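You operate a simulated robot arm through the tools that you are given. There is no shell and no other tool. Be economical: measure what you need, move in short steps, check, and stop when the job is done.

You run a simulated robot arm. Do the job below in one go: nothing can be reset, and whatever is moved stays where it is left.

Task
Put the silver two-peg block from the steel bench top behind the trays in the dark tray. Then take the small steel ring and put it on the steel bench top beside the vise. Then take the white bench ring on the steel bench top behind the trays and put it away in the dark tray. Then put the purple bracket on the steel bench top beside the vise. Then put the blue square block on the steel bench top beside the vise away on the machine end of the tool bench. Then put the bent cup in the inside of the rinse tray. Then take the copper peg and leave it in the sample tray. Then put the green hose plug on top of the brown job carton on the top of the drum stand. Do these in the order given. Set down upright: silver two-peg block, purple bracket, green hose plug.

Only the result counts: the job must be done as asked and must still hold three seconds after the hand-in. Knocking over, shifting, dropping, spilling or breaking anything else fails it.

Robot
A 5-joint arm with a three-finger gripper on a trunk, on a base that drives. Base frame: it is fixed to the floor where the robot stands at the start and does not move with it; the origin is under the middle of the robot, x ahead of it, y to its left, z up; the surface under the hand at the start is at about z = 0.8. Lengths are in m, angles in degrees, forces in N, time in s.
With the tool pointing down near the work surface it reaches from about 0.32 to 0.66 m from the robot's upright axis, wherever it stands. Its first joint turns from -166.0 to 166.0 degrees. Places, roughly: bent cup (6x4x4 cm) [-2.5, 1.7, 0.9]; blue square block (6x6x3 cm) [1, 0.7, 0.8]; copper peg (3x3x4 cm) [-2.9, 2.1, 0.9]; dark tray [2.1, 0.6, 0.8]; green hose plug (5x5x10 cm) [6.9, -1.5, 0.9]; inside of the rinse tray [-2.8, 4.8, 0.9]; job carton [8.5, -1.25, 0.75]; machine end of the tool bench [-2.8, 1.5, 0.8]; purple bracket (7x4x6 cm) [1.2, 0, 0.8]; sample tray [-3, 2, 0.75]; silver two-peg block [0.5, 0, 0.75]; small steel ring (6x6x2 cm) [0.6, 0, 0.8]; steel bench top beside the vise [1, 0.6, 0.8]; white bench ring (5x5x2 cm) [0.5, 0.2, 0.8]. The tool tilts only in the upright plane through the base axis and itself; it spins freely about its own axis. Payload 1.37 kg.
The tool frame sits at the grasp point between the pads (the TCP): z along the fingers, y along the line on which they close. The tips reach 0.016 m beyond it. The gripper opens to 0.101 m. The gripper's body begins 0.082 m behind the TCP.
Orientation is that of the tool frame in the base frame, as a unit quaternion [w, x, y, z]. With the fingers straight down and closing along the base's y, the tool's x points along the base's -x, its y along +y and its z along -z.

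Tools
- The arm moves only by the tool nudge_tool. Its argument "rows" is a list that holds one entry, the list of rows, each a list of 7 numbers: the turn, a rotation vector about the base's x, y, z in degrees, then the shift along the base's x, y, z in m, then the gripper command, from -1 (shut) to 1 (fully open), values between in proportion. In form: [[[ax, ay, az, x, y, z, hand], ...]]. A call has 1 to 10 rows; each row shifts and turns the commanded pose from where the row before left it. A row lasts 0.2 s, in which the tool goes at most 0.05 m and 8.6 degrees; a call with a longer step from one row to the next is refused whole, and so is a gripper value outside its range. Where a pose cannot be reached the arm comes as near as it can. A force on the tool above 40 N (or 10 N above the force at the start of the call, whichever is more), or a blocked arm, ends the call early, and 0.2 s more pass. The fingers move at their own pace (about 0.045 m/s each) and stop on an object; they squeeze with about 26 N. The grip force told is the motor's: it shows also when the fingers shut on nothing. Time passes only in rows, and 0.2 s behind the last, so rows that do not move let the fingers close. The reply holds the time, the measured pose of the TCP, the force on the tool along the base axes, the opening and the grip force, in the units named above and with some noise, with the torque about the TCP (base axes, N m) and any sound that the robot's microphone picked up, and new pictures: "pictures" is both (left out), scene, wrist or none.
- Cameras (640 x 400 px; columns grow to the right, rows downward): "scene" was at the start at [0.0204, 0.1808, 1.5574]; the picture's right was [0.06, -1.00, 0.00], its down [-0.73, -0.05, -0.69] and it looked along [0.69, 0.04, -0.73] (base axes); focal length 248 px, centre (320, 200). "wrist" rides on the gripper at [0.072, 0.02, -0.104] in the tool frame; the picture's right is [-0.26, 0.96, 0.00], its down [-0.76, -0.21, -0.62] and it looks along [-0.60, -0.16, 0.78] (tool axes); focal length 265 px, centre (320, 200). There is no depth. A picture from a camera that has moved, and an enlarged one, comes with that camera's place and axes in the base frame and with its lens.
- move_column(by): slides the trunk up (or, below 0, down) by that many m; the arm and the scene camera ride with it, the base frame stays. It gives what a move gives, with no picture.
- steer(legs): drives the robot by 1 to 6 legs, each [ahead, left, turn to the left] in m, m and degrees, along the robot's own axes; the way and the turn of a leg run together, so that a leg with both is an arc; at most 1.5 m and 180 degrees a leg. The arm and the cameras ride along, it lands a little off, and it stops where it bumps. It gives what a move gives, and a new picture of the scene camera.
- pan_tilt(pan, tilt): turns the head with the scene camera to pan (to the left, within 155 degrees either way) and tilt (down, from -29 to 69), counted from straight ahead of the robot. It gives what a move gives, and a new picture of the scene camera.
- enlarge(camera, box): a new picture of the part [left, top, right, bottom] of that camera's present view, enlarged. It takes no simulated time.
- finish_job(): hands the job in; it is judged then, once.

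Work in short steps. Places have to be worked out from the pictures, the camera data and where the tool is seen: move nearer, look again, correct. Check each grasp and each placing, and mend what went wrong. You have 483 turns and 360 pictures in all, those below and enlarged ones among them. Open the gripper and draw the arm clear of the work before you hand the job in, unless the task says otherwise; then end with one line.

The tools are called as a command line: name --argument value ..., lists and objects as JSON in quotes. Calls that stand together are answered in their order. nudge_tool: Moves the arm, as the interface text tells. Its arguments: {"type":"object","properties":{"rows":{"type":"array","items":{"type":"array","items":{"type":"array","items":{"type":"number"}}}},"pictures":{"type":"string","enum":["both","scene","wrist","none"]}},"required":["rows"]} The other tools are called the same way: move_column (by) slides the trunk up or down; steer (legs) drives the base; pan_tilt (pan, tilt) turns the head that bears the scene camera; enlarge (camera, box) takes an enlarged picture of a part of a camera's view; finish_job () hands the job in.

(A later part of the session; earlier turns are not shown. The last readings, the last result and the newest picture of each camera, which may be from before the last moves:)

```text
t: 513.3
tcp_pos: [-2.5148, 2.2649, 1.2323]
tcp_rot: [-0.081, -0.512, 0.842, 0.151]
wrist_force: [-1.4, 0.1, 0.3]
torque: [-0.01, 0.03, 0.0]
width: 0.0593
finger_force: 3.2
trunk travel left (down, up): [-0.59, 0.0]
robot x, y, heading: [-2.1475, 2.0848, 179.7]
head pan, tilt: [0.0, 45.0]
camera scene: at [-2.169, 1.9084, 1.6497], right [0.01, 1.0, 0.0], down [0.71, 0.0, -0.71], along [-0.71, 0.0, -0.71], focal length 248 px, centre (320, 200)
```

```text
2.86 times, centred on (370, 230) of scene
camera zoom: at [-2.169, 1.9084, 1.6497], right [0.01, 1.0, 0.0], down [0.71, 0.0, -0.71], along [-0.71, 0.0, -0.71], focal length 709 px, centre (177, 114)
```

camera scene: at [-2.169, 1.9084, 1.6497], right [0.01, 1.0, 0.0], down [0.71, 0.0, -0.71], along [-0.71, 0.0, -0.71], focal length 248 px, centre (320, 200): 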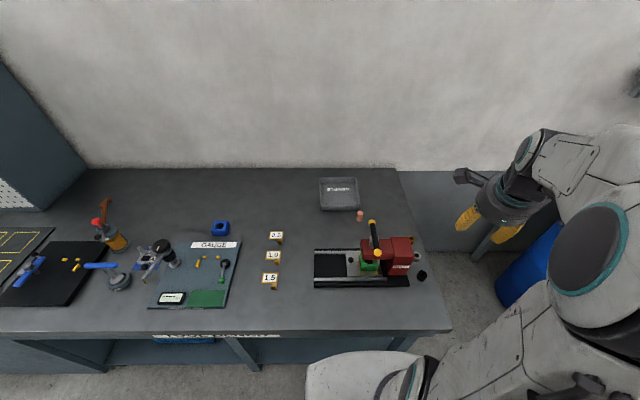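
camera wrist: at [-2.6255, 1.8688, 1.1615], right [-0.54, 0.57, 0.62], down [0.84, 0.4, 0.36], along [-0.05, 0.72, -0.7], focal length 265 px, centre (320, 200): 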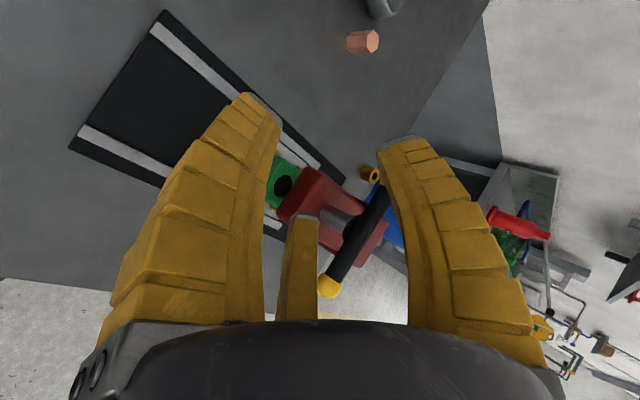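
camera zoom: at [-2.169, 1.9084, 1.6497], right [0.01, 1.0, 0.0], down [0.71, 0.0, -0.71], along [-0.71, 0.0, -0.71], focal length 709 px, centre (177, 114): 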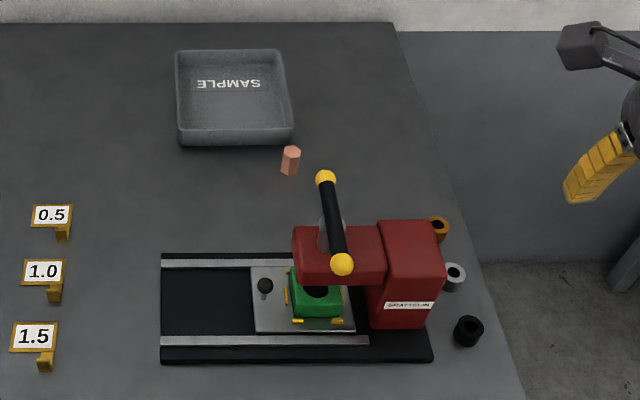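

Now a clear view: peg at (−2.862, 2.077), lever height about 1.02, sample tray interior x −3.10…−2.94, y 1.92…2.085. I swing the arm to face straight ahead, staying high.

nudge_tool --rows '[[[0, 0, 6.6, -0.019, -0.043, 0, 0.1], [0, 0, 6.6, -0.013, -0.045, 0, 0.1], [0, 0, 6.6, -0.008, -0.046, 0, 0.1], [0, 0, 6.6, -0.0025, -0.046, 0, 0.1], [0, 0, 0, 0, 0, 0, 0.1]]]' --pictures "wrist"

```text
t: 514.5
tcp_pos: [-2.555, 2.0959, 1.2327]
tcp_rot: [-0.119, -0.692, 0.701, 0.125]
wrist_force: [0.7, 0.3, 0.3]
torque: [0.02, 0.02, -0.02]
width: 0.0592
finger_force: 3.0
out of reach, approached as far as the arm can: row 3, 4
trunk travel left (down, up): [-0.59, 0.0]
robot x, y, heading: [-2.1505, 2.0829, 179.6]
head pan, tilt: [0.0, 45.0]
camera wrist: at [-2.5398, 2.0231, 1.336], right [-0.9, 0.27, 0.33], down [0.41, 0.75, 0.52], along [-0.1, 0.61, -0.79], focal length 265 px, centre (320, 200)
```

wrist: 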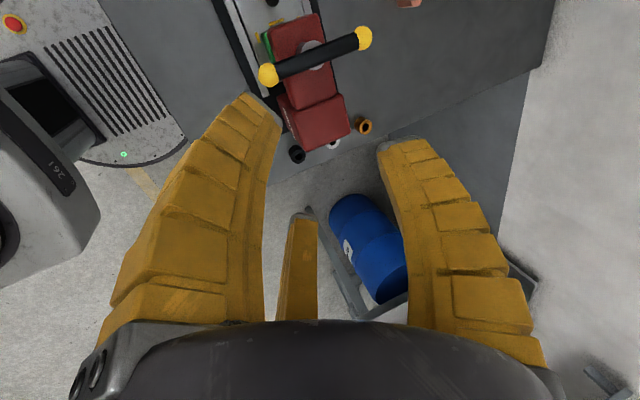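

Tilt is 20°. I extend over the lever at height, then start descending beyond it.

nudge_tool --rows '[[[0, 0, 0, -0.04, -0.003, 0, 0.1], [0, 0, 0, -0.04, -0.003, -0.01, 0.1], [0, 0, 0, -0.04, -0.003, -0.01, 0.1], [0, 0, 0, -0.04, -0.003, -0.015, 0.1], [0, 0, 0, -0.04, -0.003, -0.015, 0.1], [0, 0, 0, -0.03, 0, -0.03, 0.1], [0, 0, 0, -0.02, 0, -0.04, 0.1], [0, 0, 0, 0, 0, 0, 0.1]]]' --pictures "both"

```text
t: 516.3
tcp_pos: [-2.8056, 2.1046, 1.1101]
tcp_rot: [-0.118, -0.692, 0.701, 0.125]
wrist_force: [0.2, 0.1, -0.1]
torque: [0.0, -0.03, 0.02]
width: 0.0593
finger_force: 2.4
out of reach, approached as far as the arm can: row 1, 2, 3, 4, 6
trunk travel left (down, up): [-0.59, 0.0]
robot x, y, heading: [-2.1487, 2.0839, 179.5]
head pan, tilt: [0.0, 45.0]
camera scene: at [-2.1685, 1.9082, 1.6497], right [0.01, 1.0, 0.0], down [0.71, 0.0, -0.71], along [-0.71, 0.0, -0.71], focal length 248 px, centre (320, 200)
camera wrist: at [-2.7908, 2.0315, 1.2144], right [-0.9, 0.28, 0.33], down [0.42, 0.75, 0.52], along [-0.1, 0.61, -0.79], focal length 265 px, centre (320, 200)
```

scene: 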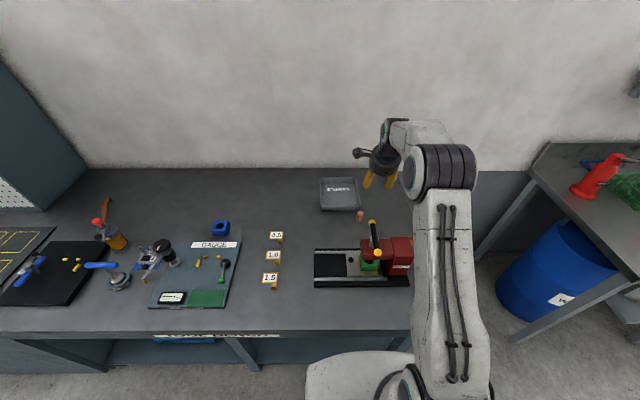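
wrist: 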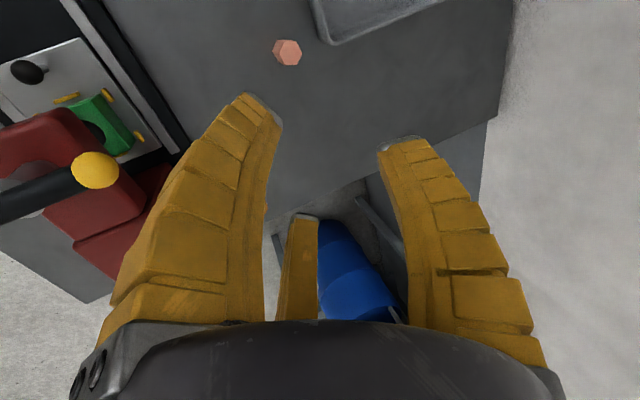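

The arm passes clear of the lever. The peg is at (−2.859, 2.079). I align with it and descend partway.

nudge_tool --rows '[[[0, 0, 0.8, -0.0045, -0.0085, -0.04, 0.1], [0, 0, 0.8, -0.0045, -0.0085, -0.04, 0.1], [0, 0, 0.6, -0.0045, -0.0085, -0.04, 0.1], [0, 0, 0, 0, 0, 0, 0.1]]]' --pictures "both"

```text
t: 517.3
tcp_pos: [-2.8205, 2.0808, 0.9934]
tcp_rot: [0.12, 0.706, -0.687, -0.122]
wrist_force: [-0.8, -0.3, 0.0]
torque: [-0.01, -0.01, -0.02]
width: 0.059
finger_force: 2.8
out of reach, approached as far as the arm can: row 1, 3
trunk travel left (down, up): [-0.59, 0.0]
robot x, y, heading: [-2.1474, 2.0812, 179.7]
head pan, tilt: [0.0, 45.0]
camera scene: at [-2.1688, 1.9083, 1.6497], right [0.01, 1.0, 0.0], down [0.71, 0.0, -0.71], along [-0.71, 0.0, -0.71], focal length 248 px, centre (320, 200)
camera wrist: at [-2.8019, 2.0087, 1.0961], right [-0.91, 0.24, 0.33], down [0.39, 0.76, 0.52], along [-0.13, 0.6, -0.79], focal length 265 px, centre (320, 200)
```

scene: 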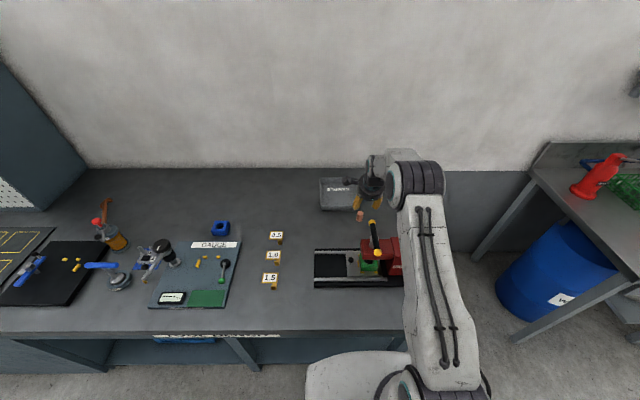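
wrist: 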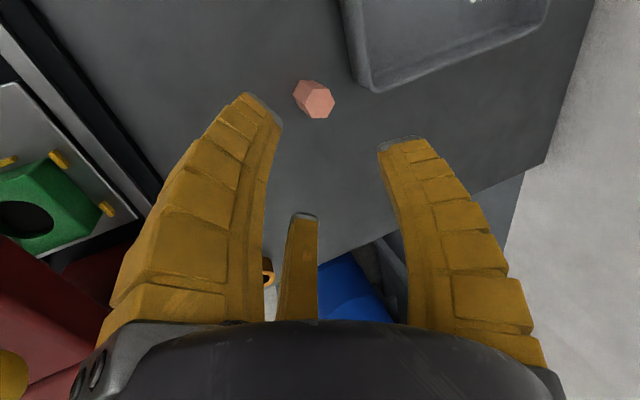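

Exactly on the tool axis now. I advance along the axis to the peg and close.

nudge_tool --rows '[[[0, 0, 0, -0.0101, 0, -0.03, 0.1], [0, 0, 0, -0.0101, 0, -0.03, 0.1], [0, 0, 0, -0.0101, 0, -0.03, 0.1], [0, 0, 0, -0.0095, 0, -0.028, 0.1], [0, 0, 0, 0, 0, 0, 0.1]]]' --pictures "wrist"

enlarge --camera "scene" --box '[310, 140, 450, 280]'

```text
t: 518.5
tcp_pos: [-2.8577, 2.0821, 0.8736]
tcp_rot: [0.12, 0.705, -0.688, -0.123]
wrist_force: [0.7, 0.7, -0.5]
torque: [-0.05, -0.02, 0.0]
width: 0.0592
finger_force: 2.9
trunk travel left (down, up): [-0.59, 0.0]
robot x, y, heading: [-2.1508, 2.0834, 179.8]
head pan, tilt: [0.0, 45.0]
camera wrist: at [-2.8401, 2.0097, 0.9781], right [-0.91, 0.24, 0.33], down [0.39, 0.76, 0.52], along [-0.12, 0.6, -0.79], focal length 265 px, centre (320, 200)
```

wrist: 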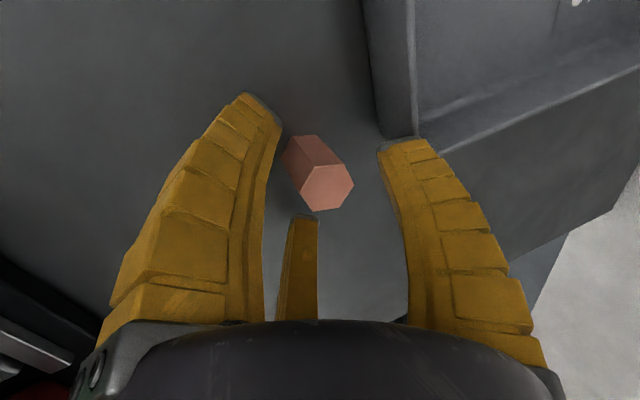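

```text
2.86 times, centred on (380, 210) of scene
camera zoom: at [-2.169, 1.9082, 1.6497], right [0.01, 1.0, 0.0], down [0.71, 0.0, -0.71], along [-0.71, 0.0, -0.71], focal length 709 px, centre (149, 171)
```

zoom: 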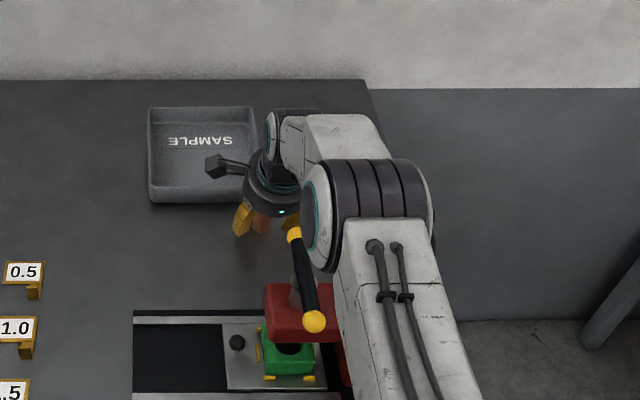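

The peg is between the fingers. I close.

nudge_tool --rows '[[[0, 0, 0, 0, 0, 0, -0.1], [0, 0, 0, 0, 0, 0, -0.3], [0, 0, 0, 0, 0, 0, -0.5], [0, 0, 0, 0, 0, 0, -0.7], [0, 0, 0, 0, 0, 0, -0.8], [0, 0, 0, 0, 0, 0, -0.8]]]' --pictures "wrist"

```text
t: 519.9
tcp_pos: [-2.8587, 2.081, 0.8755]
tcp_rot: [0.121, 0.705, -0.688, -0.123]
wrist_force: [0.4, 1.1, 2.6]
torque: [0.01, -0.05, 0.02]
width: 0.0255
finger_force: 25.9
trunk travel left (down, up): [-0.59, 0.0]
robot x, y, heading: [-2.1506, 2.0853, 179.8]
head pan, tilt: [0.0, 45.0]
camera wrist: at [-2.8402, 2.0097, 0.9789], right [-0.91, 0.24, 0.33], down [0.39, 0.76, 0.52], along [-0.13, 0.6, -0.79], focal length 265 px, centre (320, 200)
```

wrist: 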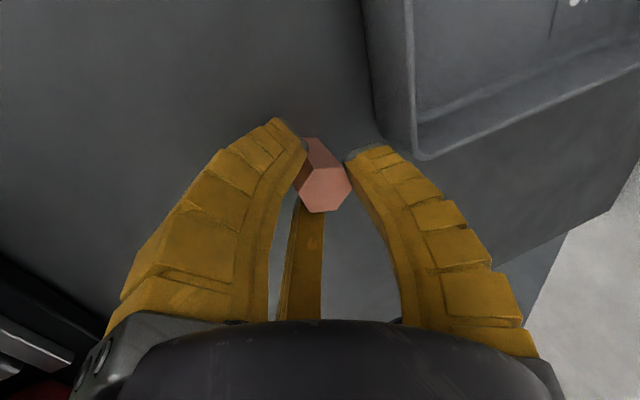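

Gripped at 0.0255. I lift it straight up above the tray rim height.

nudge_tool --rows '[[[0, 0, 0, 0, 0, 0.005, -1], [0, 0, 0, 0, 0, 0.015, -1], [0, 0, 0, 0, 0, 0.025, -1], [0, 0, 0, 0, 0, 0.03, -1], [0, 0, 0, 0, 0, 0, -1]]]' --pictures "wrist"

```text
t: 521.1
tcp_pos: [-2.8587, 2.082, 0.9479]
tcp_rot: [0.12, 0.706, -0.688, -0.122]
wrist_force: [0.1, -0.4, -1.6]
torque: [-0.02, 0.01, -0.02]
width: 0.0244
finger_force: 26.6
trunk travel left (down, up): [-0.59, 0.0]
robot x, y, heading: [-2.1479, 2.0803, 179.6]
head pan, tilt: [0.0, 45.0]
camera wrist: at [-2.8406, 2.0093, 1.052], right [-0.91, 0.24, 0.33], down [0.39, 0.76, 0.52], along [-0.12, 0.6, -0.79], focal length 265 px, centre (320, 200)
```

wrist: 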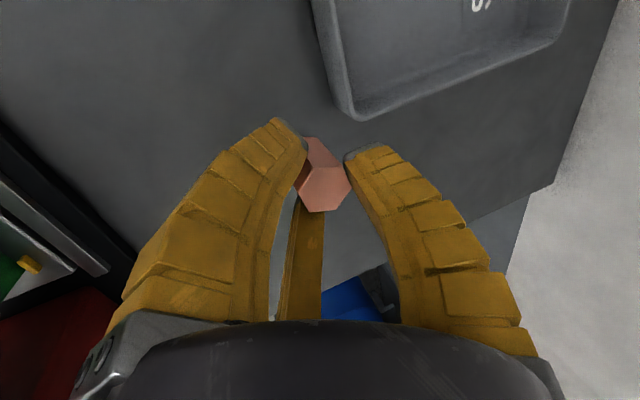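

Held. The tray's near-right corner is at (−2.911, 2.084). I extend to (−2.955, 2.035) while tilting to about 40°.

nudge_tool --rows '[[[0, 5, 0.8, -0.024, -0.012, 0.003, -1], [0, 5, 0.8, -0.024, -0.012, 0, -1], [0, 5, 0.8, -0.024, -0.012, 0, -1], [0, 5, 0.8, -0.024, -0.011, 0, -1], [0, 0, 0, 0, 0, 0, -1]]]' --pictures "both"

```text
t: 522.3
tcp_pos: [-2.9556, 2.0505, 0.953]
tcp_rot: [0.242, 0.692, -0.636, -0.24]
wrist_force: [-0.3, -1.1, -0.7]
torque: [0.04, 0.01, -0.07]
width: 0.0242
finger_force: 25.7
out of reach, approached as far as the arm can: row 1, 2, 3
trunk travel left (down, up): [-0.59, 0.0]
robot x, y, heading: [-2.1469, 2.086, 180.0]
head pan, tilt: [0.0, 45.0]
camera scene: at [-2.1692, 1.9083, 1.6497], right [0.01, 1.0, 0.0], down [0.71, 0.0, -0.71], along [-0.71, 0.0, -0.71], focal length 248 px, centre (320, 200)
camera wrist: at [-2.8985, 1.9797, 1.0433], right [-0.76, 0.19, 0.62], down [0.5, 0.79, 0.36], along [-0.42, 0.59, -0.69], focal length 265 px, centre (320, 200)
```

scene: 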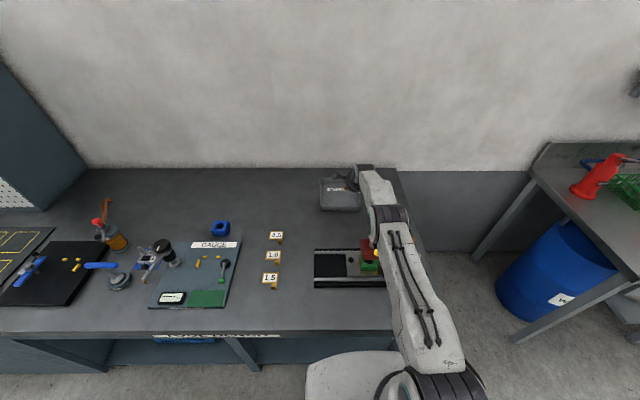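
wrist: 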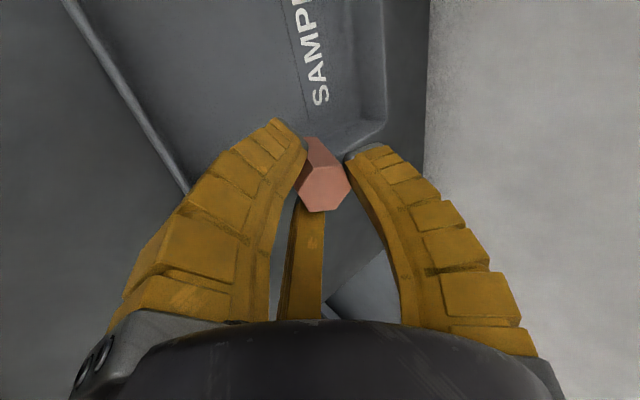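

Over the tray's near-right interior. To keep the forearm clear of the lever I lower only about 4 cm and check.

nudge_tool --rows '[[[0, 0, 0, -0.004, -0.01, -0.01, -1], [0, 0, 0, -0.004, 0, -0.012, -1], [0, 0, 0, 0, 0, -0.012, -1], [0, 0, 0, 0, 0, 0, -1]]]' --pictures "wrist"

enlarge --camera "scene" --box '[300, 150, 440, 300]'

```text
t: 523.3
tcp_pos: [-2.9546, 2.0516, 0.9205]
tcp_rot: [0.239, 0.693, -0.637, -0.239]
wrist_force: [-1.0, 0.0, -1.8]
torque: [0.02, -0.04, 0.0]
width: 0.024
finger_force: 26.2
out of reach, approached as far as the arm can: row 1, 2
trunk travel left (down, up): [-0.59, 0.0]
robot x, y, heading: [-2.1452, 2.0804, 179.5]
head pan, tilt: [0.0, 45.0]
camera wrist: at [-2.898, 1.9813, 1.0098], right [-0.76, 0.19, 0.62], down [0.5, 0.79, 0.36], along [-0.42, 0.59, -0.69], focal length 265 px, centre (320, 200)
```

wrist: 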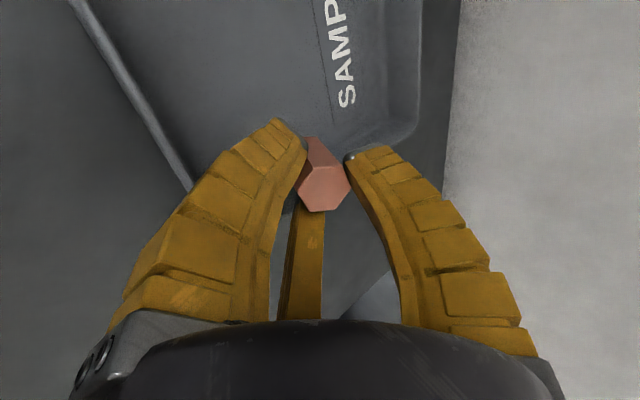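

```text
2.67 times, centred on (370, 225) of scene
camera zoom: at [-2.1696, 1.9082, 1.6497], right [0.01, 1.0, 0.0], down [0.71, 0.0, -0.71], along [-0.71, 0.0, -0.71], focal length 661 px, centre (187, 133)
```

zoom: 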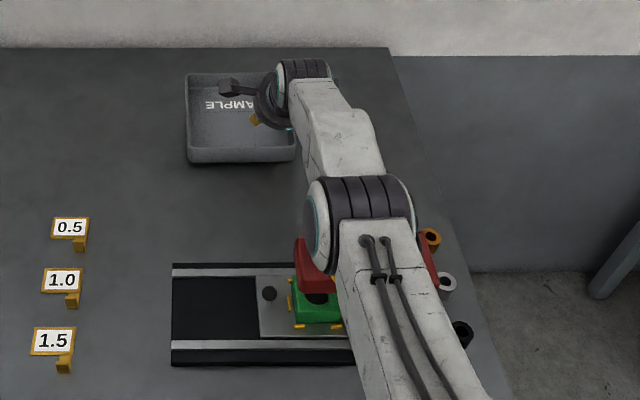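

The peg's lower end is about 4 cm above the tray floor and well inside the walls. I release it here rather than lower the elbow onto the lever.

nudge_tool --rows '[[[0, 0, 0, 0, 0, 0, -0.3], [0, 0, 0, 0, 0, 0, 0.1], [0, 0, 0, 0, 0, 0, 0.1], [0, 0, 0, 0, 0, 0, 0.1]]]' --pictures "wrist"

```text
t: 524.3
tcp_pos: [-2.9545, 2.0519, 0.9199]
tcp_rot: [0.241, 0.692, -0.637, -0.24]
wrist_force: [0.2, -0.5, 0.3]
torque: [0.01, -0.02, -0.01]
width: 0.0589
finger_force: 2.9
trunk travel left (down, up): [-0.59, 0.0]
robot x, y, heading: [-2.1495, 2.0825, 179.8]
head pan, tilt: [0.0, 45.0]
camera wrist: at [-2.8977, 1.9813, 1.0103], right [-0.76, 0.19, 0.62], down [0.5, 0.79, 0.36], along [-0.42, 0.59, -0.69], focal length 265 px, centre (320, 200)
```

wrist: 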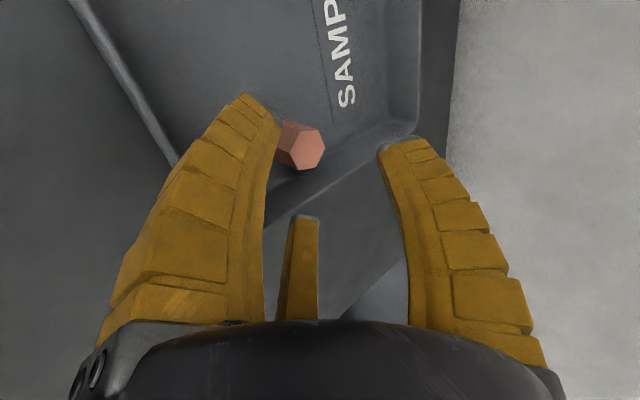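

The peg is in the sample tray. I retreat by lifting and reversing the path, with a gradual untilt.

nudge_tool --rows '[[[0, 0, 0, 0.01, 0, 0.025, 0.1], [0, -5, -0.8, 0.02, 0.008, 0.02, 0.1], [0, -5, -0.8, 0.024, 0.008, 0.02, 0.1], [0, -5, -0.8, 0.024, 0.008, 0.02, 0.1], [0, -5, -0.8, 0.024, 0.008, 0.03, 0.1], [0, 0, 0, 0.015, 0, 0.04, 0.1], [0, 0, 0, 0.02, 0, 0.04, 0.1], [0, 0, 0, 0.03, 0, 0.03, 0.1], [0, 0, 0, 0, 0, 0, 0.1]]]' --pictures "scene"

```text
t: 526.3
tcp_pos: [-2.7899, 2.0836, 1.1436]
tcp_rot: [0.119, 0.705, -0.688, -0.123]
wrist_force: [0.0, -0.6, -0.6]
torque: [-0.02, -0.02, 0.02]
width: 0.0591
finger_force: 3.1
trunk travel left (down, up): [-0.59, 0.0]
robot x, y, heading: [-2.1465, 2.0842, 179.8]
head pan, tilt: [0.0, 45.0]
camera scene: at [-2.17, 1.9082, 1.6496], right [0.01, 1.0, 0.0], down [0.71, 0.0, -0.71], along [-0.71, 0.0, -0.71], focal length 248 px, centre (320, 200)
```

scene: 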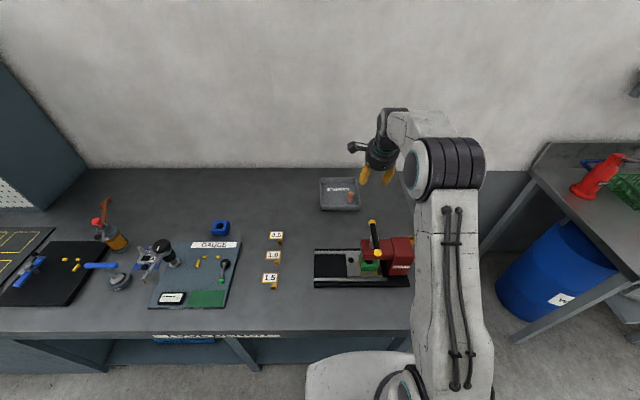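

The lever looks unmoved. I retract over it at height.

nudge_tool --rows '[[[0, 0, 0, 0.035, 0, 0.03, 0.1], [0, 0, 0, 0.035, 0, 0.03, 0.1], [0, 0, 0, 0.04, 0, 0.02, 0.1], [0, 0, 0, 0.045, 0, 0, 0.1], [0, 0, 0, 0.045, 0, 0, 0.1], [0, -7, 0, 0.035, 0, 0, 0.1], [0, -7, 0, 0.0, 0, 0, 0.1], [0, -6, 0, 0.0, 0, 0, 0.1], [0, 0, 0, 0, 0, 0, 0.1]]]' --pictures "none"

enlarge --camera "scene" --box '[300, 160, 440, 300]'

```text
t: 528.3
tcp_pos: [-2.5554, 2.0809, 1.2232]
tcp_rot: [-0.002, 0.716, -0.699, 0.001]
wrist_force: [-0.2, -0.4, 0.4]
torque: [-0.02, -0.01, 0.03]
width: 0.0591
finger_force: 2.9
trunk travel left (down, up): [-0.59, 0.0]
robot x, y, heading: [-2.1444, 2.0815, 179.7]
head pan, tilt: [0.0, 45.0]
```

```text
2.86 times, centred on (370, 230) of scene
camera zoom: at [-2.1688, 1.9082, 1.6497], right [0.01, 1.0, 0.0], down [0.71, 0.0, -0.71], along [-0.71, 0.0, -0.71], focal length 709 px, centre (177, 114)
```

zoom: 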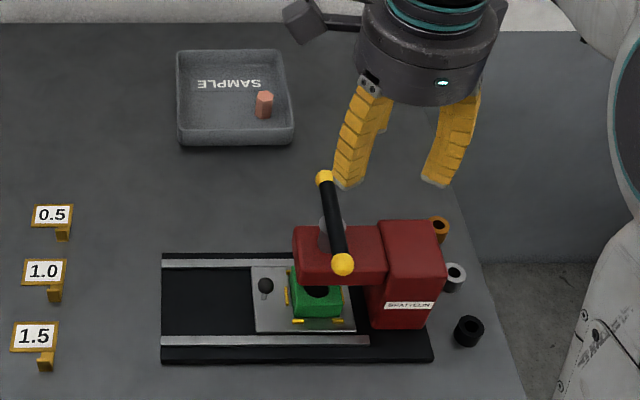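

The peg stands in the sample tray and nothing else moved. The last job is far off, the green hose plug at about [6.9, −1.5]. I lower the trunk to normal and drive out along the aisle.

move_column --by -0.09

steer --legs '[[-0.5, 0, 0], [0, 0, 180], [0, -0.3, 0], [1.5, 0, 0], [1.5, 0, 0], [1.4, 0, 0]]'

pan_tilt --pan -25 --tilt 20

```text
t: 529.5
tcp_pos: [-2.5558, 2.0818, 1.134]
tcp_rot: [-0.001, 0.716, -0.698, 0.001]
wrist_force: [-0.8, 0.0, 0.6]
torque: [0.0, 0.0, 0.03]
width: 0.0595
finger_force: 2.6
trunk travel left (down, up): [-0.5, 0.09]
robot x, y, heading: [-2.1479, 2.0814, 179.6]
head pan, tilt: [0.0, 45.0]
```

```text
t: 562.1
tcp_pos: [3.1558, 1.7902, 1.1339]
tcp_rot: [-0.002, 0.709, 0.705, -0.002]
wrist_force: [0.4, -0.3, 0.0]
torque: [0.0, 0.02, -0.02]
width: 0.0594
finger_force: 2.3
trunk travel left (down, up): [-0.5, 0.09]
robot x, y, heading: [2.7491, 1.7999, -2.1]
head pan, tilt: [0.0, 45.0]
camera scene: at [2.7762, 1.9752, 1.5597], right [-0.04, -1.0, 0.0], down [-0.71, 0.03, -0.71], along [0.71, -0.03, -0.71], focal length 248 px, centre (320, 200)
```

scene: 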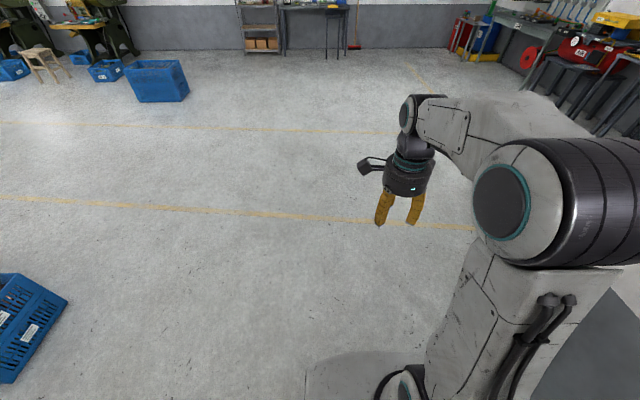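

```text
t: 563.0
tcp_pos: [3.1547, 1.7902, 1.1341]
tcp_rot: [-0.002, 0.709, 0.706, -0.001]
wrist_force: [-0.2, 0.0, -0.1]
torque: [0.03, 0.03, -0.01]
width: 0.059
finger_force: 2.2
trunk travel left (down, up): [-0.5, 0.09]
robot x, y, heading: [2.7473, 1.8032, -2.2]
head pan, tilt: [-25.0, 20.0]
camera scene: at [2.7776, 1.9358, 1.5983], right [-0.45, -0.89, 0.0], down [-0.31, 0.16, -0.94], along [0.84, -0.43, -0.34], focal length 248 px, centre (320, 200)
```

scene: 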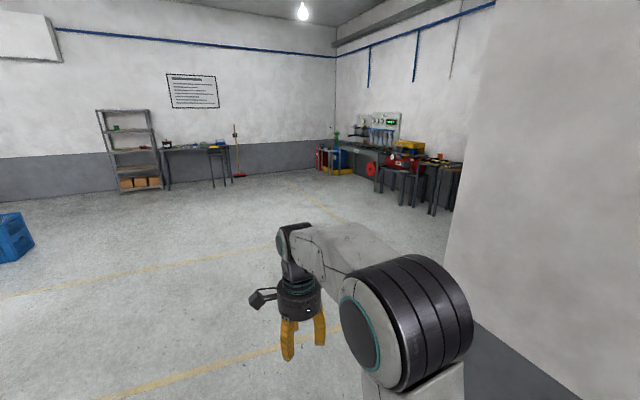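

The work area with the hose plug is ahead to the right. I drive further in.

steer --legs '[[1.4, 0, 2.1], [1.3, 0, 0], [0, -1.4, 0]]'

pan_tilt --pan -30 --tilt 25

```text
t: 582.7
tcp_pos: [5.7706, 0.295, 1.1331]
tcp_rot: [-0.001, 0.707, 0.707, -0.002]
wrist_force: [0.2, -0.5, 0.4]
torque: [0.02, 0.01, 0.03]
width: 0.0593
finger_force: 2.7
trunk travel left (down, up): [-0.5, 0.09]
robot x, y, heading: [5.3614, 0.3016, -1.7]
head pan, tilt: [-25.0, 20.0]
camera scene: at [5.3916, 0.4387, 1.5984], right [-0.45, -0.89, 0.0], down [-0.31, 0.15, -0.94], along [0.84, -0.42, -0.34], focal length 248 px, centre (320, 200)
```

scene: 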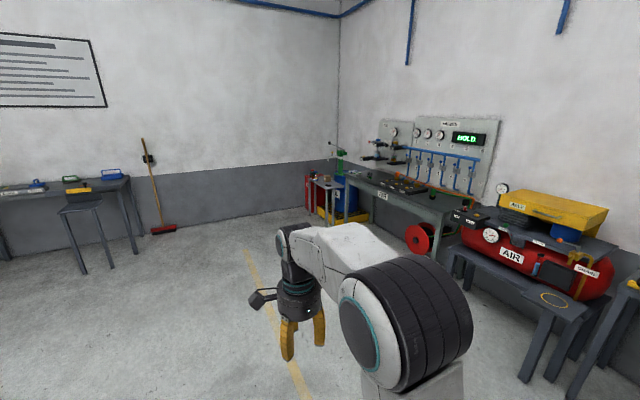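

```text
t: 583.4
tcp_pos: [5.7703, 0.2947, 1.1339]
tcp_rot: [-0.001, 0.706, 0.708, -0.001]
wrist_force: [-0.2, 1.5, 0.5]
torque: [-0.01, 0.0, 0.01]
width: 0.0592
finger_force: 2.3
trunk travel left (down, up): [-0.5, 0.09]
robot x, y, heading: [5.3605, 0.3018, -1.6]
head pan, tilt: [-30.0, 25.0]
camera scene: at [5.3869, 0.4324, 1.5903], right [-0.52, -0.85, 0.0], down [-0.36, 0.22, -0.91], along [0.77, -0.48, -0.42], focal length 248 px, centre (320, 200)
```

scene: 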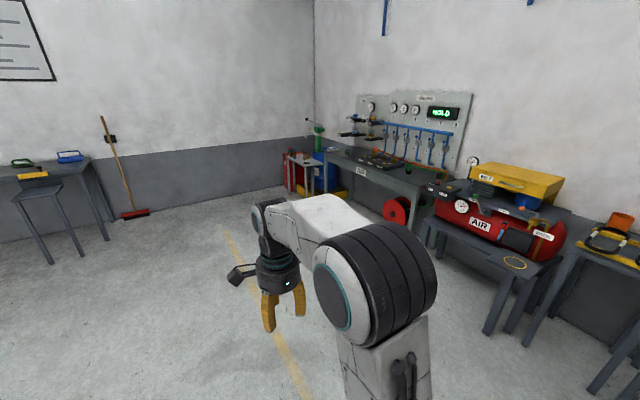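

enlarge --camera "scene" --box '[270, 90, 510, 240]'

```text
2.67 times, centred on (390, 165) of scene
camera zoom: at [5.3869, 0.4324, 1.5903], right [-0.52, -0.85, 0.0], down [-0.36, 0.22, -0.91], along [0.77, -0.48, -0.42], focal length 661 px, centre (133, 293)
```

zoom: 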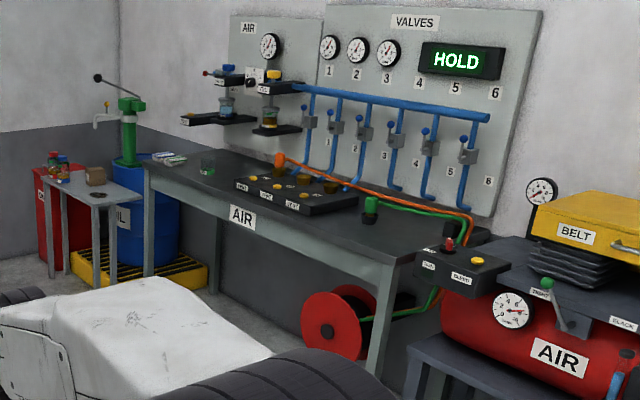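

The brown job carton sits on the small stand at the left; the green plug stands on the AIR bench by the hoses. I drive in front of it.

steer --legs '[[1.5, 0, 1.6], [0, 0, -90], [0.75, 0, 0]]'

pan_tilt --pan 0 --tilt 40

```text
t: 598.2
tcp_pos: [6.8784, -0.8628, 1.1344]
tcp_rot: [-0.002, 1.0, 0.024, 0.0]
wrist_force: [0.6, -0.2, 0.6]
torque: [-0.01, 0.04, 0.02]
width: 0.0593
finger_force: 2.4
trunk travel left (down, up): [-0.5, 0.09]
robot x, y, heading: [6.8692, -0.4557, -89.1]
head pan, tilt: [-30.0, 25.0]
camera scene: at [6.997, -0.4728, 1.5903], right [-0.87, 0.48, 0.0], down [0.2, 0.37, -0.91], along [-0.44, -0.79, -0.42], focal length 248 px, centre (320, 200)
```

scene: 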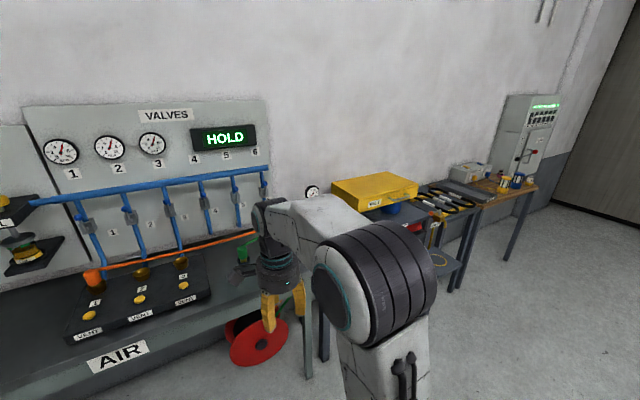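

```text
t: 599.1
tcp_pos: [6.8782, -0.8628, 1.1343]
tcp_rot: [-0.002, 1.0, 0.025, 0.0]
wrist_force: [0.3, 0.5, -0.3]
torque: [-0.01, 0.03, -0.01]
width: 0.0594
finger_force: 2.9
trunk travel left (down, up): [-0.5, 0.09]
robot x, y, heading: [6.8672, -0.4536, -89.0]
head pan, tilt: [0.0, 40.0]
camera scene: at [7.0431, -0.4767, 1.567], right [-1.0, -0.02, 0.0], down [-0.01, 0.64, -0.77], along [0.01, -0.77, -0.64], focal length 248 px, centre (320, 200)
```

scene: 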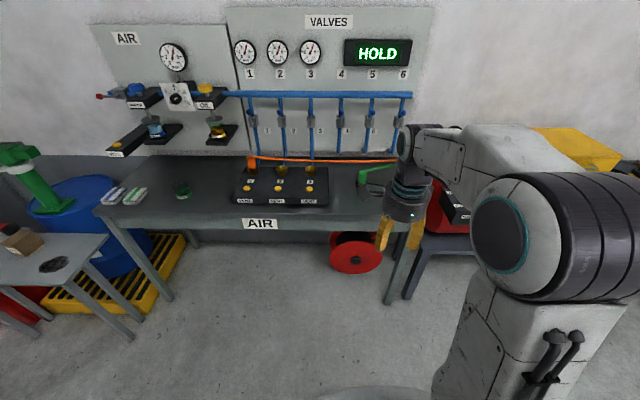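

enlarge --camera "scene" --box '[320, 140, 480, 240]'

enlarge --camera "wrist" --box '[0, 0, 640, 400]'

```text
4.00 times, centred on (400, 190) of scene
camera zoom: at [7.0431, -0.4767, 1.567], right [-1.0, -0.02, 0.0], down [-0.01, 0.64, -0.77], along [0.01, -0.77, -0.64], focal length 992 px, centre (0, 240)
```

zoom: 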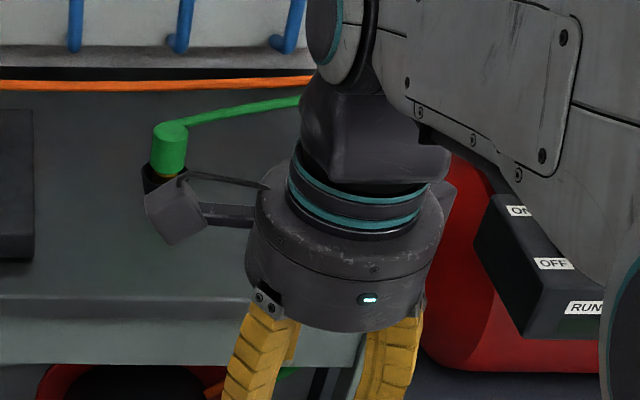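

```text
1.00 times, centred on (320, 200) of wrist (not enlarged: the box is as wide or as high as the picture)
camera zoom: at [6.9507, -0.8789, 1.2374], right [-0.22, -0.98, 0.0], down [-0.77, 0.17, 0.62], along [-0.61, 0.14, -0.78], focal length 265 px, centre (320, 200)
```

zoom: 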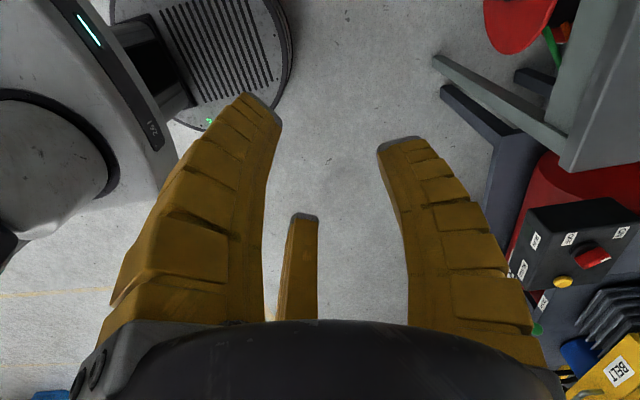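

I spin the tool back to its neutral orientation so the wrist camera looks ahead over the bench.

nudge_tool --rows '[[[0, 0, 8.4, 0, 0, 0, 1], [0, 0, 8.4, 0, 0, 0, 1], [0, 0, 8.4, 0, 0, 0, 1], [0, 0, 8.4, 0, 0, 0, 1], [0, 0, 8.4, 0, 0, 0, 1], [0, 0, 8.4, 0, 0, 0, 1], [0, 0, 8.4, 0, 0, 0, 1], [0, 0, 8.4, 0, 0, 0, 1], [0, 0, 8.4, 0, 0, 0, 1], [0, 0, 8.4, 0, 0, 0, 1]]]' --pictures "none"

steer --legs '[[0.3, 0, 0]]'

enlarge --camera "wrist" --box '[0, 0, 640, 400]'

```text
t: 601.3
tcp_pos: [6.878, -0.8633, 1.1334]
tcp_rot: [0.0, 0.726, 0.687, 0.0]
wrist_force: [-0.2, 0.3, -0.3]
torque: [0.0, -0.02, 0.02]
width: 0.1006
finger_force: 0.1
trunk travel left (down, up): [-0.5, 0.09]
robot x, y, heading: [6.8667, -0.456, -89.1]
head pan, tilt: [0.0, 40.0]
```

```text
t: 603.4
tcp_pos: [6.8814, -1.167, 1.1339]
tcp_rot: [-0.001, 0.728, 0.686, 0.001]
wrist_force: [0.0, -0.4, -0.4]
torque: [0.0, -0.02, -0.02]
width: 0.1008
finger_force: 0.0
trunk travel left (down, up): [-0.5, 0.09]
robot x, y, heading: [6.872, -0.7578, -89.1]
head pan, tilt: [0.0, 40.0]
camera scene: at [7.0481, -0.7819, 1.5669], right [-1.0, -0.02, 0.0], down [-0.01, 0.64, -0.77], along [0.01, -0.77, -0.64], focal length 248 px, centre (320, 200)
```

scene: 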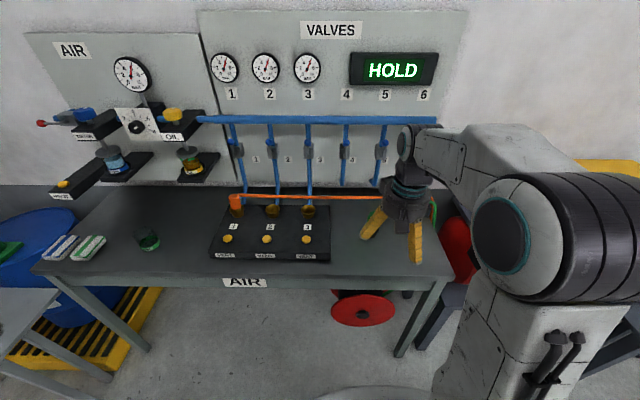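

```text
1.00 times, centred on (320, 200) of wrist (not enlarged: the box is as wide or as high as the picture)
camera zoom: at [6.9058, -1.0961, 1.2375], right [0.95, -0.32, 0.0], down [-0.25, -0.74, 0.62], along [-0.2, -0.59, -0.78], focal length 265 px, centre (320, 200)
```

zoom: 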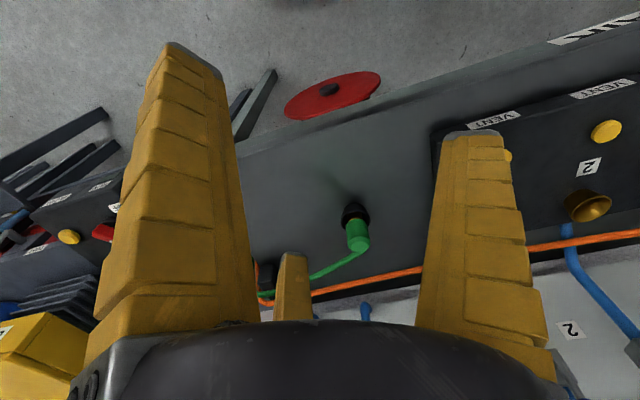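

The plug stands at about (6.86, −1.42), roughly z 0.84–0.94. I drive 15 cm closer and move above it.

steer --legs '[[0.14, 0, -0.9]]'

nudge_tool --rows '[[[0, 0, 0, -0.005, -0.03, 0, 0.6], [0, 0, 0, -0.005, -0.03, 0, 0.6], [0, 0, 0, -0.005, -0.025, -0.02, 0.6], [0, 0, 0, 0, 0, -0.03, 0.6], [0, 0, 0, 0, 0, 0, 0.6]]]' --pictures "both"

```text
t: 604.7
tcp_pos: [6.8766, -1.3047, 1.1338]
tcp_rot: [0.0, 0.733, 0.68, 0.001]
wrist_force: [-0.2, 0.0, 0.4]
torque: [0.05, 0.04, -0.02]
width: 0.1006
finger_force: 0.1
trunk travel left (down, up): [-0.5, 0.09]
robot x, y, heading: [6.8739, -0.8983, -90.3]
head pan, tilt: [0.0, 40.0]
camera scene: at [7.0487, -0.9235, 1.5669], right [-1.0, 0.0, 0.0], down [0.0, 0.64, -0.77], along [0.0, -0.77, -0.64], focal length 248 px, centre (320, 200)
```

scene: 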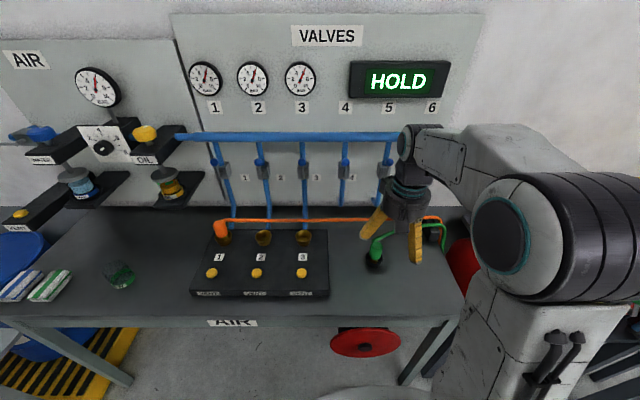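

```text
t: 605.9
tcp_pos: [6.8621, -1.3897, 1.0837]
tcp_rot: [-0.001, 0.733, 0.68, 0.0]
wrist_force: [0.3, 0.0, -0.4]
torque: [0.02, 0.03, -0.02]
width: 0.0829
finger_force: 1.6
trunk travel left (down, up): [-0.5, 0.09]
robot x, y, heading: [6.8724, -0.8974, -90.0]
head pan, tilt: [0.0, 40.0]
camera scene: at [7.0487, -0.9221, 1.567], right [-1.0, 0.0, 0.0], down [0.0, 0.64, -0.77], along [0.0, -0.77, -0.64], focal length 248 px, centre (320, 200)
camera wrist: at [6.8873, -1.3194, 1.1863], right [0.94, -0.34, 0.0], down [-0.26, -0.74, 0.62], along [-0.21, -0.58, -0.78], focal length 265 px, centre (320, 200)
```

scene: 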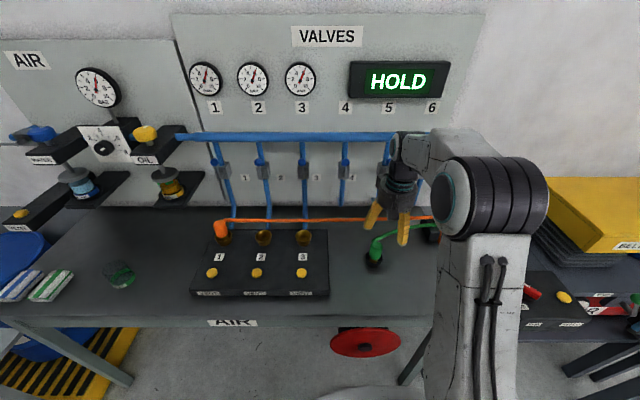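
wrist: 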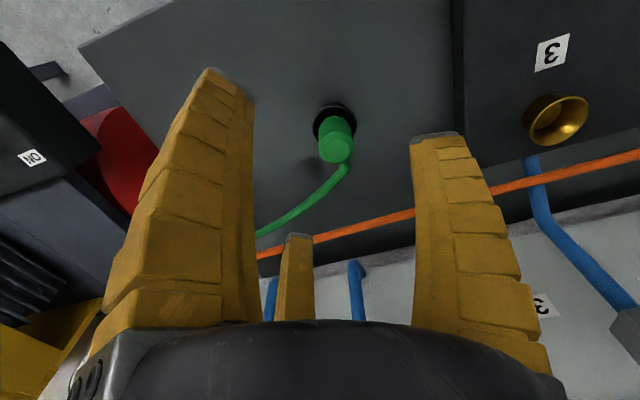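

enlarge --camera "wrist" --box '[260, 80, 400, 240]'

enlarge --camera "scene" --box '[340, 190, 450, 290]'

```text
2.50 times, centred on (330, 160) of wrist
camera zoom: at [6.8873, -1.3194, 1.1863], right [0.94, -0.34, 0.0], down [-0.26, -0.74, 0.62], along [-0.21, -0.58, -0.78], focal length 664 px, centre (295, 300)
```

zoom: 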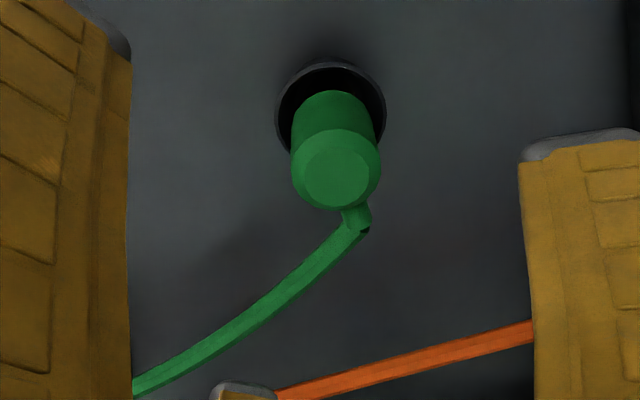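

```text
4.00 times, centred on (395, 240) of scene
camera zoom: at [7.0487, -0.9221, 1.567], right [-1.0, 0.0, 0.0], down [0.0, 0.64, -0.77], along [0.0, -0.77, -0.64], focal length 992 px, centre (20, 40)
```

zoom: 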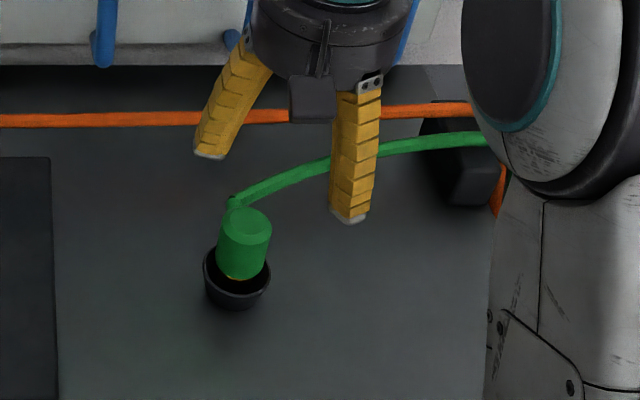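

The green body (about 4 cm across) stands with its black base at (6.864, −1.441), top z≈0.943; the loose hose end lies about 7 cm behind it. I centre above the plug and descend partway.

nudge_tool --rows '[[[0, 0, 0, 0.001, -0.026, 0, 0.4], [0, 0, 0, 0.001, -0.025, -0.02, 0.4], [0, 0, 0, 0, 0, -0.04, 0.4], [0, 0, 0, 0, 0, -0.02, 0.4], [0, 0, 0, 0, 0, 0, 0.4]]]' --pictures "wrist"

enlarge --camera "scene" --box '[340, 190, 450, 290]'

```text
t: 607.1
tcp_pos: [6.8619, -1.4407, 1.0031]
tcp_rot: [0.001, 0.733, 0.68, 0.0]
wrist_force: [0.6, -0.2, -0.2]
torque: [-0.01, 0.0, 0.02]
width: 0.0734
finger_force: 2.0
trunk travel left (down, up): [-0.5, 0.09]
robot x, y, heading: [6.8733, -0.901, -90.1]
head pan, tilt: [0.0, 40.0]
camera wrist: at [6.8876, -1.3705, 1.1072], right [0.94, -0.34, 0.0], down [-0.26, -0.74, 0.62], along [-0.21, -0.58, -0.78], focal length 265 px, centre (320, 200)
```

wrist: 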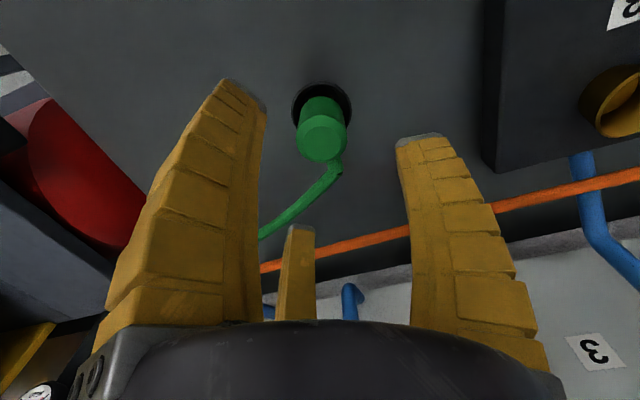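

```text
4.00 times, centred on (395, 240) of scene
camera zoom: at [7.0487, -0.9222, 1.567], right [-1.0, 0.0, 0.0], down [0.0, 0.64, -0.77], along [0.0, -0.77, -0.64], focal length 992 px, centre (20, 40)
```

zoom: 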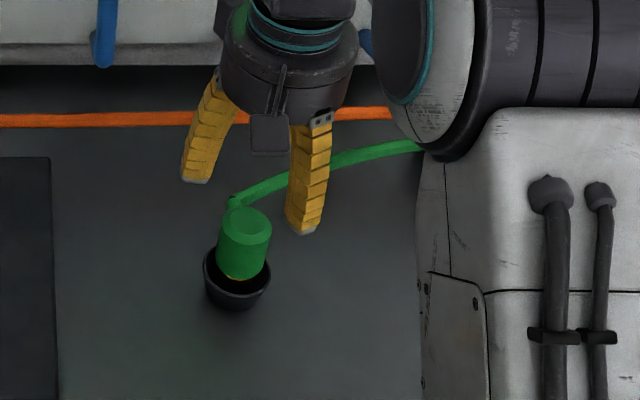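

Centred within 3 mm. I descend around the green body and close.

nudge_tool --rows '[[[0, 0, 0, 0.001, -0.0025, -0.03, 0.4], [0, 0, 0, 0, 0, -0.03, 0.4], [0, 0, 0, 0, 0, -0.028, 0.4], [0, 0, 0, 0, 0, 0, 0.1], [0, 0, 0, 0, 0, 0, -0.1], [0, 0, 0, 0, 0, 0, -0.3], [0, 0, 0, 0, 0, 0, -0.4], [0, 0, 0, 0, 0, 0, -0.5]]]' --pictures "wrist"

enlarge --camera "scene" --box '[340, 190, 450, 290]'

```text
t: 608.9
tcp_pos: [6.8633, -1.4438, 0.9159]
tcp_rot: [0.001, 0.733, 0.68, -0.001]
wrist_force: [-3.9, 1.0, 7.7]
torque: [0.02, 0.24, -0.02]
width: 0.0423
finger_force: 26.4
trunk travel left (down, up): [-0.5, 0.09]
robot x, y, heading: [6.8755, -0.895, -90.1]
head pan, tilt: [0.0, 40.0]
camera wrist: at [6.8884, -1.3727, 1.0204], right [0.94, -0.34, 0.0], down [-0.26, -0.74, 0.62], along [-0.21, -0.59, -0.78], focal length 265 px, centre (320, 200)
```

wrist: 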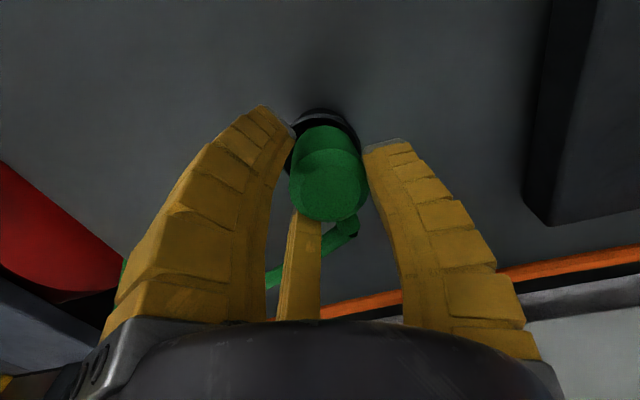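

```text
4.00 times, centred on (395, 240) of scene
camera zoom: at [7.0483, -0.9213, 1.5671], right [-1.0, 0.0, 0.0], down [0.0, 0.64, -0.77], along [0.0, -0.77, -0.64], focal length 992 px, centre (20, 40)
```

zoom: 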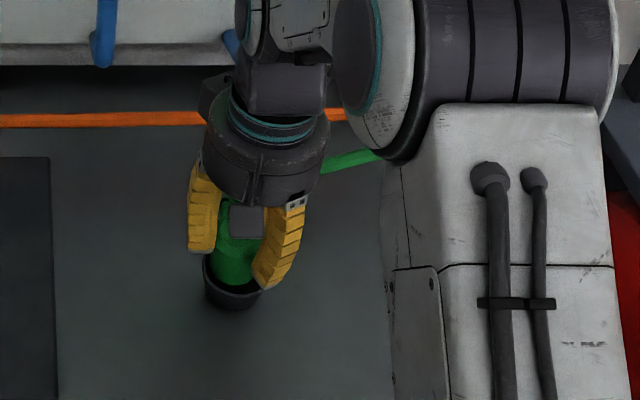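

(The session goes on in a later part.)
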